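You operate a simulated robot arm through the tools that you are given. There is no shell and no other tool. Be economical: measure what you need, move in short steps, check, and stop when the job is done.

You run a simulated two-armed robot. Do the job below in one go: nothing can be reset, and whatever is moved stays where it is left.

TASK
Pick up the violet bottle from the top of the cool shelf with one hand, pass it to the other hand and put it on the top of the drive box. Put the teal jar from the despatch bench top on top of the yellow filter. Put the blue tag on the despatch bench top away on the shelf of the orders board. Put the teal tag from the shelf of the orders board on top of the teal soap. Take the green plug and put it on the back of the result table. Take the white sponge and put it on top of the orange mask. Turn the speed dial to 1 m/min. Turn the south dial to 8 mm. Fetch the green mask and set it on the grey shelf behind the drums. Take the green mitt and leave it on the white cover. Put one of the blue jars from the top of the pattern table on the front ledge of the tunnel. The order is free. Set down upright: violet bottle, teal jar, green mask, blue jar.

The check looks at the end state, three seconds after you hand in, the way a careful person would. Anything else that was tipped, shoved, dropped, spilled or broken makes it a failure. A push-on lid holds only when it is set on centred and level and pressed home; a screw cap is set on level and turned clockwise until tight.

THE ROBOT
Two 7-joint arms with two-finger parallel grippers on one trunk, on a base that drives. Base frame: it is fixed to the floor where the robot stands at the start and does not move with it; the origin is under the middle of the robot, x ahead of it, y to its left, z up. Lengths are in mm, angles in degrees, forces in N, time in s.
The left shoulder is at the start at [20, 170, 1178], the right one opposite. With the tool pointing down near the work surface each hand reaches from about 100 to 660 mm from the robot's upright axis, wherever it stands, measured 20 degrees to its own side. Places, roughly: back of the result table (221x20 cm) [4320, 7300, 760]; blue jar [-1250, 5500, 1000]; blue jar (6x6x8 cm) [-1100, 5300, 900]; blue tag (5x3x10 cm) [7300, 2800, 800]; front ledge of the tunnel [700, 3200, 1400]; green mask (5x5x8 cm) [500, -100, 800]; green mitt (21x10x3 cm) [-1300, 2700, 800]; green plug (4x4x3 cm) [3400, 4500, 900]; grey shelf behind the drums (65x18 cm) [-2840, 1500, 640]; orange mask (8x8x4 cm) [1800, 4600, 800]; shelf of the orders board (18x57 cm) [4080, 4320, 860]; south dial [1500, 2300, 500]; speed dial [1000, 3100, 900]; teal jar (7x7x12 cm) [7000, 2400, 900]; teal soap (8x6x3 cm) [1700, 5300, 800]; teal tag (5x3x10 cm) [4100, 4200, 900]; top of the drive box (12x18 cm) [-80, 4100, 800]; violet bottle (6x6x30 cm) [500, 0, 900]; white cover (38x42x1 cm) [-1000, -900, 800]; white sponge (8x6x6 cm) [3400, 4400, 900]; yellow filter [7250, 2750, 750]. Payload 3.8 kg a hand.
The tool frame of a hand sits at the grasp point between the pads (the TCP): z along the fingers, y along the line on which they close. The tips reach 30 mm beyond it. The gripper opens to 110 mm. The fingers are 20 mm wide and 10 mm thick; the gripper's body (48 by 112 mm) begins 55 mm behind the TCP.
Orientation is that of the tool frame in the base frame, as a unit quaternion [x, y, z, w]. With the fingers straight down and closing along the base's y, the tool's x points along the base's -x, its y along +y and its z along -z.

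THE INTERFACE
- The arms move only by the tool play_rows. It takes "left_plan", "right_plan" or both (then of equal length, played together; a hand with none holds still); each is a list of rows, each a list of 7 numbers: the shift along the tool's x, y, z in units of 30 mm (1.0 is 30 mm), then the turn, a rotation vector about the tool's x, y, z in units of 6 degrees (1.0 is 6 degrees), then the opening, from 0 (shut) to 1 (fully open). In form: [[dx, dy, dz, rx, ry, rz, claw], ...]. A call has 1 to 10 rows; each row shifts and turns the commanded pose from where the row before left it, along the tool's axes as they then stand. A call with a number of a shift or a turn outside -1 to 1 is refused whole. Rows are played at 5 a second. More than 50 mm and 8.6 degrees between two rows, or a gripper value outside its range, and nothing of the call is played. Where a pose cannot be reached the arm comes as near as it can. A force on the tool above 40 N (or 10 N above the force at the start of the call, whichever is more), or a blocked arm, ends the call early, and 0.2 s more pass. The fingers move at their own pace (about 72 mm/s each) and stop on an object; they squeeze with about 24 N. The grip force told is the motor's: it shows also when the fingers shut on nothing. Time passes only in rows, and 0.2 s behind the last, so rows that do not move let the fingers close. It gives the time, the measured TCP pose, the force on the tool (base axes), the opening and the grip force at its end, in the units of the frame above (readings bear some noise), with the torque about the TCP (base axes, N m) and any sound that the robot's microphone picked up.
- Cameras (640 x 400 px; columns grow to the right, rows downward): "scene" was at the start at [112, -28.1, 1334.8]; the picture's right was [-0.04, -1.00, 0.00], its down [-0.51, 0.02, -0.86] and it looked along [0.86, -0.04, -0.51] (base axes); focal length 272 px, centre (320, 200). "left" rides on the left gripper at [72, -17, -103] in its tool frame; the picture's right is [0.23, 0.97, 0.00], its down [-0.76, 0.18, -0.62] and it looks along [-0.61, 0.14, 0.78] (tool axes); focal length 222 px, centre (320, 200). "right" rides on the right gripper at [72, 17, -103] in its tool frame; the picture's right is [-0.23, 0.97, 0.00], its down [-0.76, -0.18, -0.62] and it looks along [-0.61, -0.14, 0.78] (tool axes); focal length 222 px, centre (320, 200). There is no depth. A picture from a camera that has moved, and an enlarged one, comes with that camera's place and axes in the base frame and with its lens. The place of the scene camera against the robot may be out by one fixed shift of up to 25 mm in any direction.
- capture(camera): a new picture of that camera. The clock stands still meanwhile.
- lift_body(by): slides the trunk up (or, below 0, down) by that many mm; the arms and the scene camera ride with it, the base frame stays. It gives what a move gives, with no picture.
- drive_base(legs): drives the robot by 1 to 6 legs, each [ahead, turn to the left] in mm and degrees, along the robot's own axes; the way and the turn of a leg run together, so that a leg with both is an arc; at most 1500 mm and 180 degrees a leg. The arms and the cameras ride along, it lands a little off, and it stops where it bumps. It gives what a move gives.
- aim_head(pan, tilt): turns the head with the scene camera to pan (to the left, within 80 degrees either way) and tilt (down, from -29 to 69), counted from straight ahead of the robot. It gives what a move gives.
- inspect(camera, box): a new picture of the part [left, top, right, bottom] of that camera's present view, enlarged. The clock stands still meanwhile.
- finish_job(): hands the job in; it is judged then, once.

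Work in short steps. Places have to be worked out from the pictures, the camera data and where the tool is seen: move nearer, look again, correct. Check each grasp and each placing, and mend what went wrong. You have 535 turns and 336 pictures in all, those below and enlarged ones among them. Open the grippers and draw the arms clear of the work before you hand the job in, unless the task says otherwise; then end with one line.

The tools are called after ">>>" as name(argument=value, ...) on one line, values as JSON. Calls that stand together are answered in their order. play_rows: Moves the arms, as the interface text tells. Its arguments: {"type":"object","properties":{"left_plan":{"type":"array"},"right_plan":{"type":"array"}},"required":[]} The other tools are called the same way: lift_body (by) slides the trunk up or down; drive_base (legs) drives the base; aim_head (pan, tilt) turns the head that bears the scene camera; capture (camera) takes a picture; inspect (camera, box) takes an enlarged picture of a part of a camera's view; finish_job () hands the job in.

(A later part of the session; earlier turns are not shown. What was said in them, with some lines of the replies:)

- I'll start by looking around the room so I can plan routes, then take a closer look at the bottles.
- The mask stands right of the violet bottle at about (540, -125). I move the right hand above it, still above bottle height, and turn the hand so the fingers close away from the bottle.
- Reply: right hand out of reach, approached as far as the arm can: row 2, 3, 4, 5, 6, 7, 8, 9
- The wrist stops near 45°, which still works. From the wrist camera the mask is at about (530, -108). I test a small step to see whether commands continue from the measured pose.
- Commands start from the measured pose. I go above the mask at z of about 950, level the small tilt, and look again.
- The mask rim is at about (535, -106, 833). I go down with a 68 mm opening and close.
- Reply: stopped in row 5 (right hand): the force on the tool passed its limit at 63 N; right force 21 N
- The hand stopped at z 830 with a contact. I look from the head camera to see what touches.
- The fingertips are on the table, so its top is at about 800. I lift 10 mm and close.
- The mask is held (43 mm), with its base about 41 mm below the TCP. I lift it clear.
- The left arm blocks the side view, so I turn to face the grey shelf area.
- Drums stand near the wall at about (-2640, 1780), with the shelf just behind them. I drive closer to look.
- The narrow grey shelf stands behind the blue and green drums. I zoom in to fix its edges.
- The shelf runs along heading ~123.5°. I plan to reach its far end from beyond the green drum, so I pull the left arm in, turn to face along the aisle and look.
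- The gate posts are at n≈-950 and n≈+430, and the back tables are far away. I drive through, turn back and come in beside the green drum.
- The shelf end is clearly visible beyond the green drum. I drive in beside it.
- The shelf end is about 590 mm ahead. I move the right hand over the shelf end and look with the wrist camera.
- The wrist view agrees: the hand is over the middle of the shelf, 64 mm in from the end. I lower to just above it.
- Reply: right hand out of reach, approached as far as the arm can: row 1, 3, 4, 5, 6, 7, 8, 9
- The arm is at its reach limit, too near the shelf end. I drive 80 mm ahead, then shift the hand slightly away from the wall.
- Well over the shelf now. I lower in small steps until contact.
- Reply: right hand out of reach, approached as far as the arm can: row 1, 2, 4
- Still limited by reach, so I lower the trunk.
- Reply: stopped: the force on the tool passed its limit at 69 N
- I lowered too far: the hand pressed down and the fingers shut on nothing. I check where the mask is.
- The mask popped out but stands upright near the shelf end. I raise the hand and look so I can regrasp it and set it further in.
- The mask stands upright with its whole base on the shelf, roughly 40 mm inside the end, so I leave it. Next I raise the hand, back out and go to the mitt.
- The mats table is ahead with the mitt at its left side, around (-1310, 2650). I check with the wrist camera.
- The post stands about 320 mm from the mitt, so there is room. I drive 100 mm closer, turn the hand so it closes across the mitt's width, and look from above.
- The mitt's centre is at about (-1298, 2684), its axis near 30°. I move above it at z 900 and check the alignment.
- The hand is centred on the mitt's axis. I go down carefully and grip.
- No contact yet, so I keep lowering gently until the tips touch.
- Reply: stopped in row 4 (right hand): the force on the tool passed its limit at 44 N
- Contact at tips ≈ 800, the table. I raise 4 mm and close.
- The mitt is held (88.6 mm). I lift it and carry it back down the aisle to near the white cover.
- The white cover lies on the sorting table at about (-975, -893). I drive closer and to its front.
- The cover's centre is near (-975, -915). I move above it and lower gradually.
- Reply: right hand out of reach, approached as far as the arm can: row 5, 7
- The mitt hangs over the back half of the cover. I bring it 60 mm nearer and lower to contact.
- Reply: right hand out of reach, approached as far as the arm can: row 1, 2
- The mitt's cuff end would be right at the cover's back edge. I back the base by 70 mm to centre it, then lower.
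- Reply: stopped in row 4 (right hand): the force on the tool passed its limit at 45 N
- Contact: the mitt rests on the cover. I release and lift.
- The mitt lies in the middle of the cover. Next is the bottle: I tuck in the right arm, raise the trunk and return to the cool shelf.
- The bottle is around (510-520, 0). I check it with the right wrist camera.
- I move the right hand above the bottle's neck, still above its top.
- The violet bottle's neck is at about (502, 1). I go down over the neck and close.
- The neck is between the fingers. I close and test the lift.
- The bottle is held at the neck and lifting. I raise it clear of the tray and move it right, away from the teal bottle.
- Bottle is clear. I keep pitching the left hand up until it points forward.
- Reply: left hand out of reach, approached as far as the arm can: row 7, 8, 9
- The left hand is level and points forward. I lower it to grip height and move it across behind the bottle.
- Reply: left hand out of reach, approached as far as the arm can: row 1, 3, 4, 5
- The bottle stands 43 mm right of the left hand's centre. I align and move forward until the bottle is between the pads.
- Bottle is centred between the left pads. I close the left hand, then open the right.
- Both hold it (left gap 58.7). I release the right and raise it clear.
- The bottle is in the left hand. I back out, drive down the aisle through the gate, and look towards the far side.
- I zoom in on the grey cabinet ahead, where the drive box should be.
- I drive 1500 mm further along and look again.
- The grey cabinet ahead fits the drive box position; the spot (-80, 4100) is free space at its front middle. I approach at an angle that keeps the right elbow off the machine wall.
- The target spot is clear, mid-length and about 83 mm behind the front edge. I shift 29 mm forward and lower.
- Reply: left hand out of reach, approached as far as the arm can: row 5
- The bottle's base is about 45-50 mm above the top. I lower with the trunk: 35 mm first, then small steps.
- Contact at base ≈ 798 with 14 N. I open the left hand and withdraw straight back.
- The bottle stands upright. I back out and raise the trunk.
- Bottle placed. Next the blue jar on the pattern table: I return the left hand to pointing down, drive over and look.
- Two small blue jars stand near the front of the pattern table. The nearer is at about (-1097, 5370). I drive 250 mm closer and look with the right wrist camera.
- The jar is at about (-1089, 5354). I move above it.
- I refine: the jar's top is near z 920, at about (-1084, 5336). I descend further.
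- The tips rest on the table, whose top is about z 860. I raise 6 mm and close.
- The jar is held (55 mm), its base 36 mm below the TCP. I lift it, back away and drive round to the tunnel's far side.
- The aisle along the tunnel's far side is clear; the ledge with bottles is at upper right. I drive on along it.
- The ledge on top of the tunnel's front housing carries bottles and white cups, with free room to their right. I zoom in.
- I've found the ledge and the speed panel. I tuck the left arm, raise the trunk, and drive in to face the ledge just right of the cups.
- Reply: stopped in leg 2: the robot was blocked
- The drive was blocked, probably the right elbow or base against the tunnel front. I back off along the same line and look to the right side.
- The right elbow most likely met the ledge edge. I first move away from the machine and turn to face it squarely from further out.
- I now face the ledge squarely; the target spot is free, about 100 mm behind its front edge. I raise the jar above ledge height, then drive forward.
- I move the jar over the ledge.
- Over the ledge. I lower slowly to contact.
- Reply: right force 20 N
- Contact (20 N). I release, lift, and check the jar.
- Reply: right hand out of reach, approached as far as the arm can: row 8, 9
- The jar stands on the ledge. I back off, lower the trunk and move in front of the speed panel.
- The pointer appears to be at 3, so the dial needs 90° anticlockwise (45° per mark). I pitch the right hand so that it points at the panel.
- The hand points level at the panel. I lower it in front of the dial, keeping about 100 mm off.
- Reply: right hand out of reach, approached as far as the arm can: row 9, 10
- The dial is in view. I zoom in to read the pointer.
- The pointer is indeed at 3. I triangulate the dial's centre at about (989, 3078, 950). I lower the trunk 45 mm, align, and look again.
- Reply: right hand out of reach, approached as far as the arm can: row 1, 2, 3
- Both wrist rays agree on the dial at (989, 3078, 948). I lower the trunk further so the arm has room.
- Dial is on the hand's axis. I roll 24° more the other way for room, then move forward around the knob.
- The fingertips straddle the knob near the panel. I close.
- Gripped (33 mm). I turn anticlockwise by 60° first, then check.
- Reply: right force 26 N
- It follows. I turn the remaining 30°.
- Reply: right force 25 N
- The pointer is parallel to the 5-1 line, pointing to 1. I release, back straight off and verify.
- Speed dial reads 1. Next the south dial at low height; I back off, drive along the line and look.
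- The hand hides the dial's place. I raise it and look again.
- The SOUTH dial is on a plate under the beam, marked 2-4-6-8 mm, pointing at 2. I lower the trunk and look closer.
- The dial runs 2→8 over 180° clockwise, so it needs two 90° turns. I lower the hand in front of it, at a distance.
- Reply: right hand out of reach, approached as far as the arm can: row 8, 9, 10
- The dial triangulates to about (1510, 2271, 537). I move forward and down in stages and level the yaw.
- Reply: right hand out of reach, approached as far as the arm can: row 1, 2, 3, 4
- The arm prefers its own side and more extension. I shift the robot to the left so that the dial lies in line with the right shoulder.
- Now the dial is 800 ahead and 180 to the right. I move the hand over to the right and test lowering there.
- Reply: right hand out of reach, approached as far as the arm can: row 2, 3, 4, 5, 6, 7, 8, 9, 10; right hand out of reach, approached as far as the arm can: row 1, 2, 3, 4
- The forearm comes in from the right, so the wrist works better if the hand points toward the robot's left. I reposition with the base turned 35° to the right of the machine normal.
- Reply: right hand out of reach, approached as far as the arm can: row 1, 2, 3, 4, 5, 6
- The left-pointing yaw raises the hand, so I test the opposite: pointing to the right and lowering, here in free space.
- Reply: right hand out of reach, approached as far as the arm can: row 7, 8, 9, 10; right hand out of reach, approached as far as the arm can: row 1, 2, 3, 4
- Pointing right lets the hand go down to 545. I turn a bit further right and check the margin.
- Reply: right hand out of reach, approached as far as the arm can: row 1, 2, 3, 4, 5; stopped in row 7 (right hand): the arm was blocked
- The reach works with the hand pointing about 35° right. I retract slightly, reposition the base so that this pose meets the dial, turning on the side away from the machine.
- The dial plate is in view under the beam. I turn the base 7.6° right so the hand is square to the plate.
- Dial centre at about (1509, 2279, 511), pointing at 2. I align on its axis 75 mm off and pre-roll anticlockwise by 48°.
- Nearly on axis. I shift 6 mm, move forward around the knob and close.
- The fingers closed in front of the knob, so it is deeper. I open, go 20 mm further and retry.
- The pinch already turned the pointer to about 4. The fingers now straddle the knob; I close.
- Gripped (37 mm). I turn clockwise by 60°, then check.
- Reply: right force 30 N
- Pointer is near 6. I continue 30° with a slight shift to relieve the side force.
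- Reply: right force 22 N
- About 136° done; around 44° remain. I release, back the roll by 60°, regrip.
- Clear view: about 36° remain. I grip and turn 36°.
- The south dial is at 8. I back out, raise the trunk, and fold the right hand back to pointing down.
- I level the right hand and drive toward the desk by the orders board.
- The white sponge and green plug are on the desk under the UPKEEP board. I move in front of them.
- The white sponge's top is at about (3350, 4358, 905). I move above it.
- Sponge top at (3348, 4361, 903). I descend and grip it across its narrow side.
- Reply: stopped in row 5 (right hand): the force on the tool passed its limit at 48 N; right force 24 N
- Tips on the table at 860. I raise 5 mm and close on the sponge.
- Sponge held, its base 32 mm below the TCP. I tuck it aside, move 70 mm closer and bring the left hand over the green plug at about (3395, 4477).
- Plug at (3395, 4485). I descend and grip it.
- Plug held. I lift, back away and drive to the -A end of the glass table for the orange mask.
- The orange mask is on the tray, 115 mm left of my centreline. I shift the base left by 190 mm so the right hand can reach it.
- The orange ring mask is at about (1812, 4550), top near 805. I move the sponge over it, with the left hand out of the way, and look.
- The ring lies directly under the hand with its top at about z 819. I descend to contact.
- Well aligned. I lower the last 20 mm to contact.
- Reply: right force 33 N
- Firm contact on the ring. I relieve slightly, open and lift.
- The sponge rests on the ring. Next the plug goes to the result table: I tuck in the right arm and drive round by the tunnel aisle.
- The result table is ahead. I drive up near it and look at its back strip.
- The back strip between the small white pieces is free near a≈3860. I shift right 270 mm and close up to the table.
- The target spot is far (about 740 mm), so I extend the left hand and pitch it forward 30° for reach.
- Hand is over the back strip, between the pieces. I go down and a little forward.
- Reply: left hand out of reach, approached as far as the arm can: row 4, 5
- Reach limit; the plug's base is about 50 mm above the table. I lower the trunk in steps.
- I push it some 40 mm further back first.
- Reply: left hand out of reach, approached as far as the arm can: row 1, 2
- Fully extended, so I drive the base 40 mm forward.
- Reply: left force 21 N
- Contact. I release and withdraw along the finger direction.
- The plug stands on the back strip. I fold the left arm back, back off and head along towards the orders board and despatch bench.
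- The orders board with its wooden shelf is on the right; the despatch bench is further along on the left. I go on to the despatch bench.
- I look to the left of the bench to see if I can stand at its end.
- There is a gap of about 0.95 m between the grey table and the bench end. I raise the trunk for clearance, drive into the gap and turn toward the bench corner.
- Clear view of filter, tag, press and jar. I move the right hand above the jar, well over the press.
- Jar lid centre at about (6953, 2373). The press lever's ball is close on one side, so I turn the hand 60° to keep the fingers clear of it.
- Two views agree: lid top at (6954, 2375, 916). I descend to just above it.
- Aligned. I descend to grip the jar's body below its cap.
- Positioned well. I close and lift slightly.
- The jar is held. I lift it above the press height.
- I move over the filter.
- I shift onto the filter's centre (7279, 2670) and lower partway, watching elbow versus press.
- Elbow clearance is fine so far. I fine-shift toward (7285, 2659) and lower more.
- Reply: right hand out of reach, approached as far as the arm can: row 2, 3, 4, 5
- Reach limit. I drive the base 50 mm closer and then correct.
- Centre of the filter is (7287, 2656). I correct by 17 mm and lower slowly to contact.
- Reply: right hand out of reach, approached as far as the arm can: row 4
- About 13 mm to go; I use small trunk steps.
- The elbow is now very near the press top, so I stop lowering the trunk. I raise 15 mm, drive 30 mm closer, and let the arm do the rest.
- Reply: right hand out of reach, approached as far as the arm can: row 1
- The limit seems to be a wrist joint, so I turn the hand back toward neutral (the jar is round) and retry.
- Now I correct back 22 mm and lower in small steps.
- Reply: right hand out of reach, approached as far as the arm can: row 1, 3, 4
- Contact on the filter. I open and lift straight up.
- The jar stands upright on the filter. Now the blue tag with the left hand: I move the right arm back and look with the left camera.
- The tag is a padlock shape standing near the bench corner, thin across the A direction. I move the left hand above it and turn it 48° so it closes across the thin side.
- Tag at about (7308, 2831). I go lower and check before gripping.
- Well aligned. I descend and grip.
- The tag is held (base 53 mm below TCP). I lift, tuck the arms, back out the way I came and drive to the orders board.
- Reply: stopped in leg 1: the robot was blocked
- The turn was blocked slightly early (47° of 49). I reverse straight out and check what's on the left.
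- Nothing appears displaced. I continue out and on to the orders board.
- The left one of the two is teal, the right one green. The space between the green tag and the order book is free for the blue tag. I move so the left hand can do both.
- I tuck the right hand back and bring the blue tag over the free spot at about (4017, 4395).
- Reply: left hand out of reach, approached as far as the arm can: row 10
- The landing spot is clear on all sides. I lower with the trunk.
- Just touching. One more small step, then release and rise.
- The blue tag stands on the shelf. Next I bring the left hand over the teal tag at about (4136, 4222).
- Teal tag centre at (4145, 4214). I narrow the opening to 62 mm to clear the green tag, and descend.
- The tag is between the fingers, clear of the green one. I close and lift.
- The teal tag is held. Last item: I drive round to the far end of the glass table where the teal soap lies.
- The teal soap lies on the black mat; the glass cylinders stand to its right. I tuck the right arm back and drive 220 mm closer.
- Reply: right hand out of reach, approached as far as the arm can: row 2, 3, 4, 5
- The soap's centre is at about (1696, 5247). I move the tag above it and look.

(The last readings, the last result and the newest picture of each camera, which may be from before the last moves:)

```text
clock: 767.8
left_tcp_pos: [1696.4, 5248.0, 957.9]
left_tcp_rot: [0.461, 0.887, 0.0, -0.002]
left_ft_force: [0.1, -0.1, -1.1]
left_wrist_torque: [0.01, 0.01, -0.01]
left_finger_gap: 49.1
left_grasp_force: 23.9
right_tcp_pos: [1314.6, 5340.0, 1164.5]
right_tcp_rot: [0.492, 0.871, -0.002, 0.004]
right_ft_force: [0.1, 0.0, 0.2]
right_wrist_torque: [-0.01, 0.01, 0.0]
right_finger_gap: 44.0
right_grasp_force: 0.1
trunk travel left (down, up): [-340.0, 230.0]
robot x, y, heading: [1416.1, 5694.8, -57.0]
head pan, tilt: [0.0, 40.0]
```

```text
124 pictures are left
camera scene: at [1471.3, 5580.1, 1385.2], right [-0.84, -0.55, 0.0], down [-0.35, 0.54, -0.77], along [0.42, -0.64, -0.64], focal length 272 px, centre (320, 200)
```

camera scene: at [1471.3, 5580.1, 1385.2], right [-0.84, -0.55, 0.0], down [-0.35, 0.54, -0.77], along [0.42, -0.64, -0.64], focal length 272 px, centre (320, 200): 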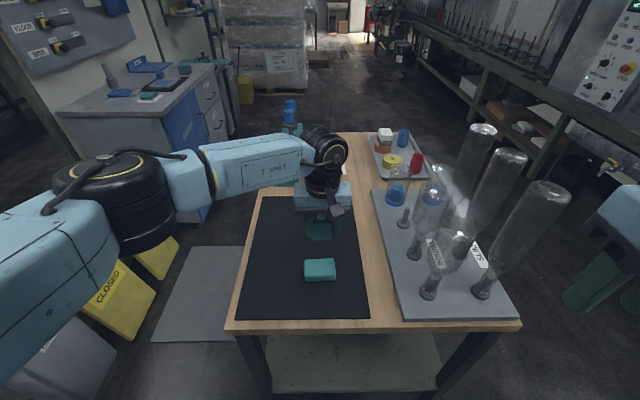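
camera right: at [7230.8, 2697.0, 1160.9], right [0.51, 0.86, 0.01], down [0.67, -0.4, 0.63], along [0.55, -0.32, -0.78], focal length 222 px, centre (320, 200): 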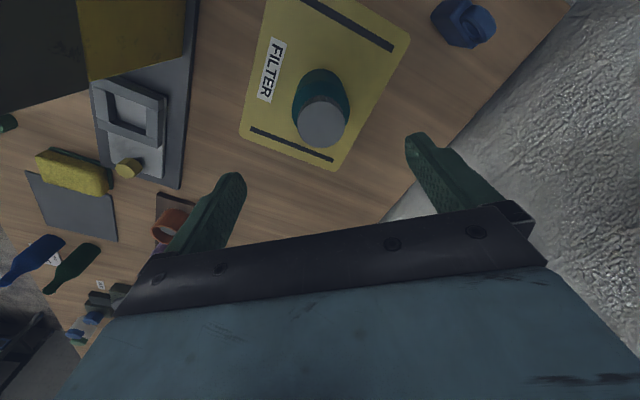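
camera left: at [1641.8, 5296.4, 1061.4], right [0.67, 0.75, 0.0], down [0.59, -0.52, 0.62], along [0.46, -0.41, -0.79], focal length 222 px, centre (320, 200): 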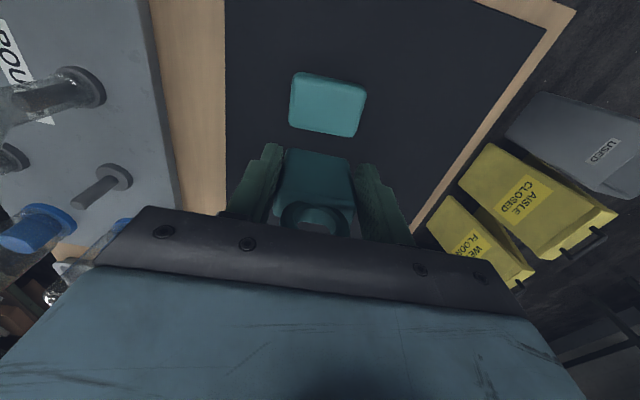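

Soap top at (1696, 5255, 807). I correct 7 mm and lower.

>>> play_rows(left_plan=[[0.19, 0.13, 1, 0, 0, 0, 0], [0, 0, 1, 0, 0, 0, 0], [0, 0, 0.5, 0, 0, 0, 0], [0, 0, 0.2, 0, 0, 0, 0]])

>>> capture(camera="left")

>>> inspect(camera="scene", box=[240, 130, 400, 310])

```text
clock: 768.8
left_tcp_pos: [1696.3, 5254.0, 874.6]
left_tcp_rot: [0.461, 0.888, 0.002, -0.004]
left_ft_force: [-0.2, 0.1, -0.3]
left_wrist_torque: [0.02, -0.02, -0.01]
left_finger_gap: 49.4
left_grasp_force: 23.8
right_tcp_pos: [1314.8, 5340.6, 1164.4]
right_tcp_rot: [0.492, 0.871, 0.0, 0.005]
right_ft_force: [-1.0, 0.7, -0.1]
right_wrist_torque: [-0.02, 0.02, -0.01]
right_finger_gap: 43.9
right_grasp_force: 0.1
trunk travel left (down, up): [-340.0, 230.0]
robot x, y, heading: [1413.7, 5690.0, -56.9]
head pan, tilt: [0.0, 40.0]
```

```text
123 pictures are left
camera left: at [1641.4, 5303.6, 978.6], right [0.67, 0.75, 0.0], down [0.59, -0.52, 0.62], along [0.46, -0.41, -0.79], focal length 222 px, centre (320, 200)
```

left: 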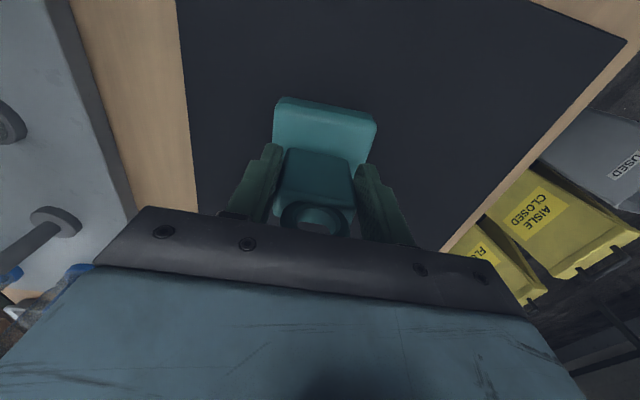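

```text
2.22 times, centred on (320, 220) of scene
camera zoom: at [1471.0, 5580.1, 1385.3], right [-0.84, -0.55, 0.0], down [-0.35, 0.54, -0.77], along [0.42, -0.64, -0.64], focal length 605 px, centre (320, 156)
```

zoom: 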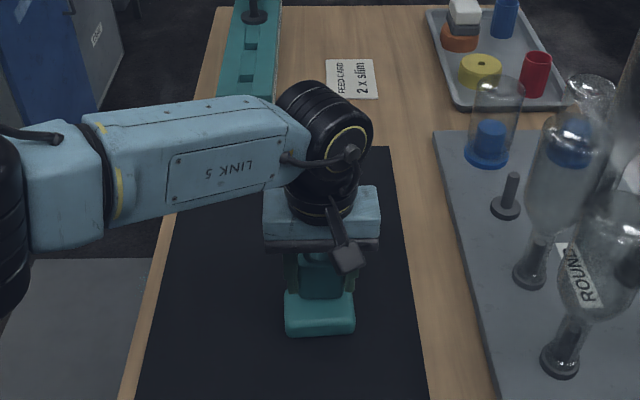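

>>> play_rows(left_plan=[[0, 0, 0.2, 0, 0, 0, 0], [0, 0, 0.12, 0, 0, 0, 0], [0, 0, 0.1, 0, 0, 0, 0], [0, 0, 0, 0, 0, 0, 0]])

```text
clock: 769.8
left_tcp_pos: [1695.1, 5253.5, 866.2]
left_tcp_rot: [0.461, 0.887, -0.001, -0.002]
left_ft_force: [1.8, -1.2, 21.1]
left_wrist_torque: [-0.18, -0.27, -0.01]
left_finger_gap: 49.5
left_grasp_force: 24.6
right_tcp_pos: [1313.6, 5342.7, 1166.1]
right_tcp_rot: [0.492, 0.871, -0.002, 0.006]
right_ft_force: [-0.3, 0.7, 0.2]
right_wrist_torque: [-0.01, 0.01, 0.02]
right_finger_gap: 44.1
right_grasp_force: 0.1
trunk travel left (down, up): [-340.0, 230.0]
robot x, y, heading: [1409.6, 5696.1, -56.8]
head pan, tilt: [0.0, 40.0]
```

Contact (21 N). I release and lift.

>>> play_rows(left_plan=[[0, 0, -0.06, 0, 0, 0, 0], [0, 0, 0, 0, 0, 0, 0.6], [0, 0, 0, 0, 0, 0, 0.7], [0, 0, -0.5, 0, 0, 0, 0.7], [0, 0, -1, 0, 0, 0, 0.7], [0, 0, -1, 0, 0, 0, 0.7], [0, 0, -1, 0, 0, 0, 0.7], [0, 0, -1, 0, 0, 0, 0.7], [0, 0, -1, 0, 0, 0, 0.7]])

>>> capture(camera="left")

>>> inspect(camera="scene", box=[240, 130, 400, 310])

```text
clock: 771.8
left_tcp_pos: [1695.6, 5255.6, 1031.9]
left_tcp_rot: [0.461, 0.888, 0.0, -0.002]
left_ft_force: [-0.3, 0.1, -0.2]
left_wrist_torque: [0.01, 0.04, 0.0]
left_finger_gap: 77.2
left_grasp_force: 0.1
right_tcp_pos: [1314.1, 5341.4, 1164.9]
right_tcp_rot: [0.491, 0.871, -0.001, 0.004]
right_ft_force: [0.9, -0.1, 0.5]
right_wrist_torque: [0.03, 0.03, 0.01]
right_finger_gap: 43.8
right_grasp_force: 0.0
trunk travel left (down, up): [-340.0, 230.0]
robot x, y, heading: [1413.9, 5692.1, -56.9]
head pan, tilt: [0.0, 40.0]
```

```text
121 pictures are left
camera left: at [1640.1, 5304.7, 1134.9], right [0.67, 0.75, 0.0], down [0.59, -0.52, 0.62], along [0.46, -0.41, -0.79], focal length 222 px, centre (320, 200)
```

left: 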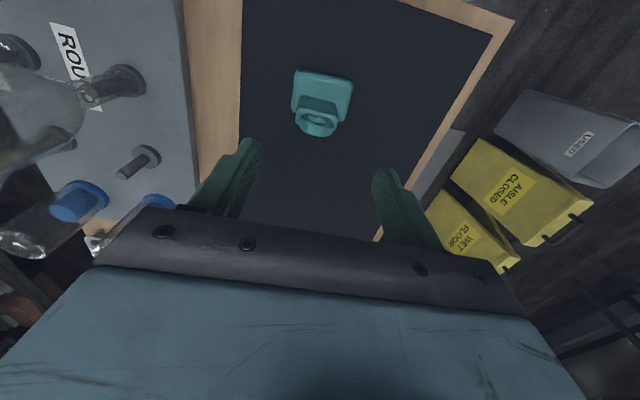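

```text
2.22 times, centred on (320, 220) of scene
camera zoom: at [1470.8, 5580.4, 1385.3], right [-0.84, -0.55, 0.0], down [-0.35, 0.54, -0.77], along [0.42, -0.64, -0.64], focal length 605 px, centre (320, 156)
```

zoom: 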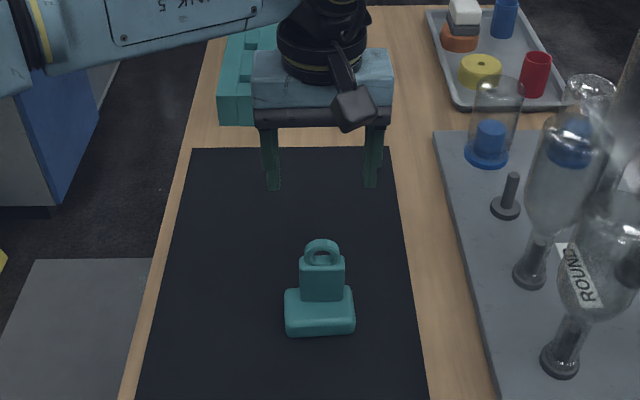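

The teal tag stands on the soap. All items are done; I open both grippers, raise and back the arms clear, take one last look, then hand in.

>>> play_rows(left_plan=[[0.5, 0, -1, 0, 0, 0, 1], [1, 0, -1, 0, 0, 0, 1], [1, 0, -1, 0, 0, 0, 1], [1, 0, 0, 0, 0, 0, 1]], right_plan=[[0, 0, 0, 0, 0, 0, 1], [0, 0, 0, 0, 0, 0, 1], [0, 0, 0, 0, 0, 0, 1], [0, 0, 0, 0, 0, 0, 1]])

>>> drive_base(legs=[[-350, 0]])

>>> capture(camera="scene")

```text
clock: 772.8
left_tcp_pos: [1638.3, 5341.5, 1123.0]
left_tcp_rot: [0.462, 0.887, 0.0, -0.003]
left_ft_force: [0.0, -0.3, -0.2]
left_wrist_torque: [-0.01, -0.01, 0.01]
left_finger_gap: 110.2
left_grasp_force: 0.0
right_tcp_pos: [1315.1, 5339.7, 1164.4]
right_tcp_rot: [0.491, 0.871, -0.002, 0.005]
right_ft_force: [0.5, -0.1, -0.9]
right_wrist_torque: [0.0, -0.05, -0.01]
right_finger_gap: 109.9
right_grasp_force: 0.1
trunk travel left (down, up): [-340.0, 230.0]
robot x, y, heading: [1414.1, 5694.6, -56.9]
head pan, tilt: [0.0, 40.0]
```

```text
clock: 775.1
left_tcp_pos: [1446.7, 5636.2, 1122.9]
left_tcp_rot: [0.458, 0.889, 0.001, -0.002]
left_ft_force: [0.1, -1.0, -0.2]
left_wrist_torque: [-0.04, -0.03, -0.01]
left_finger_gap: 110.0
left_grasp_force: 0.0
right_tcp_pos: [1124.8, 5633.6, 1165.8]
right_tcp_rot: [0.488, 0.873, -0.001, 0.006]
right_ft_force: [0.1, -0.2, 0.1]
right_wrist_torque: [-0.01, -0.02, 0.0]
right_finger_gap: 109.9
right_grasp_force: 0.0
trunk travel left (down, up): [-340.0, 230.0]
robot x, y, heading: [1221.3, 5989.5, -56.8]
head pan, tilt: [0.0, 40.0]
```

```text
119 pictures are left
camera scene: at [1279.5, 5874.0, 1385.3], right [-0.83, -0.55, 0.0], down [-0.35, 0.54, -0.77], along [0.42, -0.64, -0.64], focal length 272 px, centre (320, 200)
```

scene: 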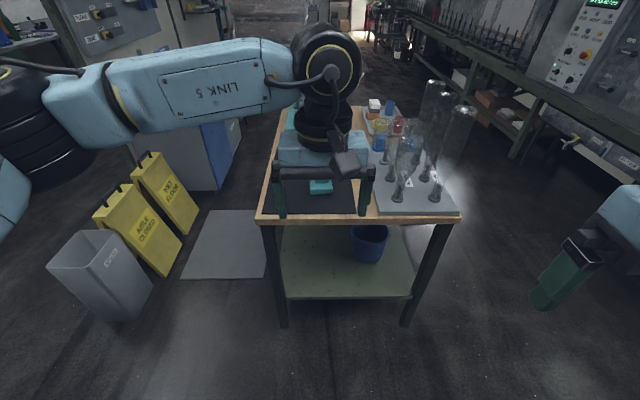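

The arms are clear, both grippers are open, and everything stands where it was placed. I hand in.

>>> finish_job()

```text
The job is handed in.
```

I carried out all eleven parts of the job and handed it in. Three things didn't go cleanly: the green mask popped out of the gripper when I pressed too hard setting it down, but landed upright on the shelf. The robot also bumped something at the tunnel front and again by the despatch bench; I saw nothing moved either time.
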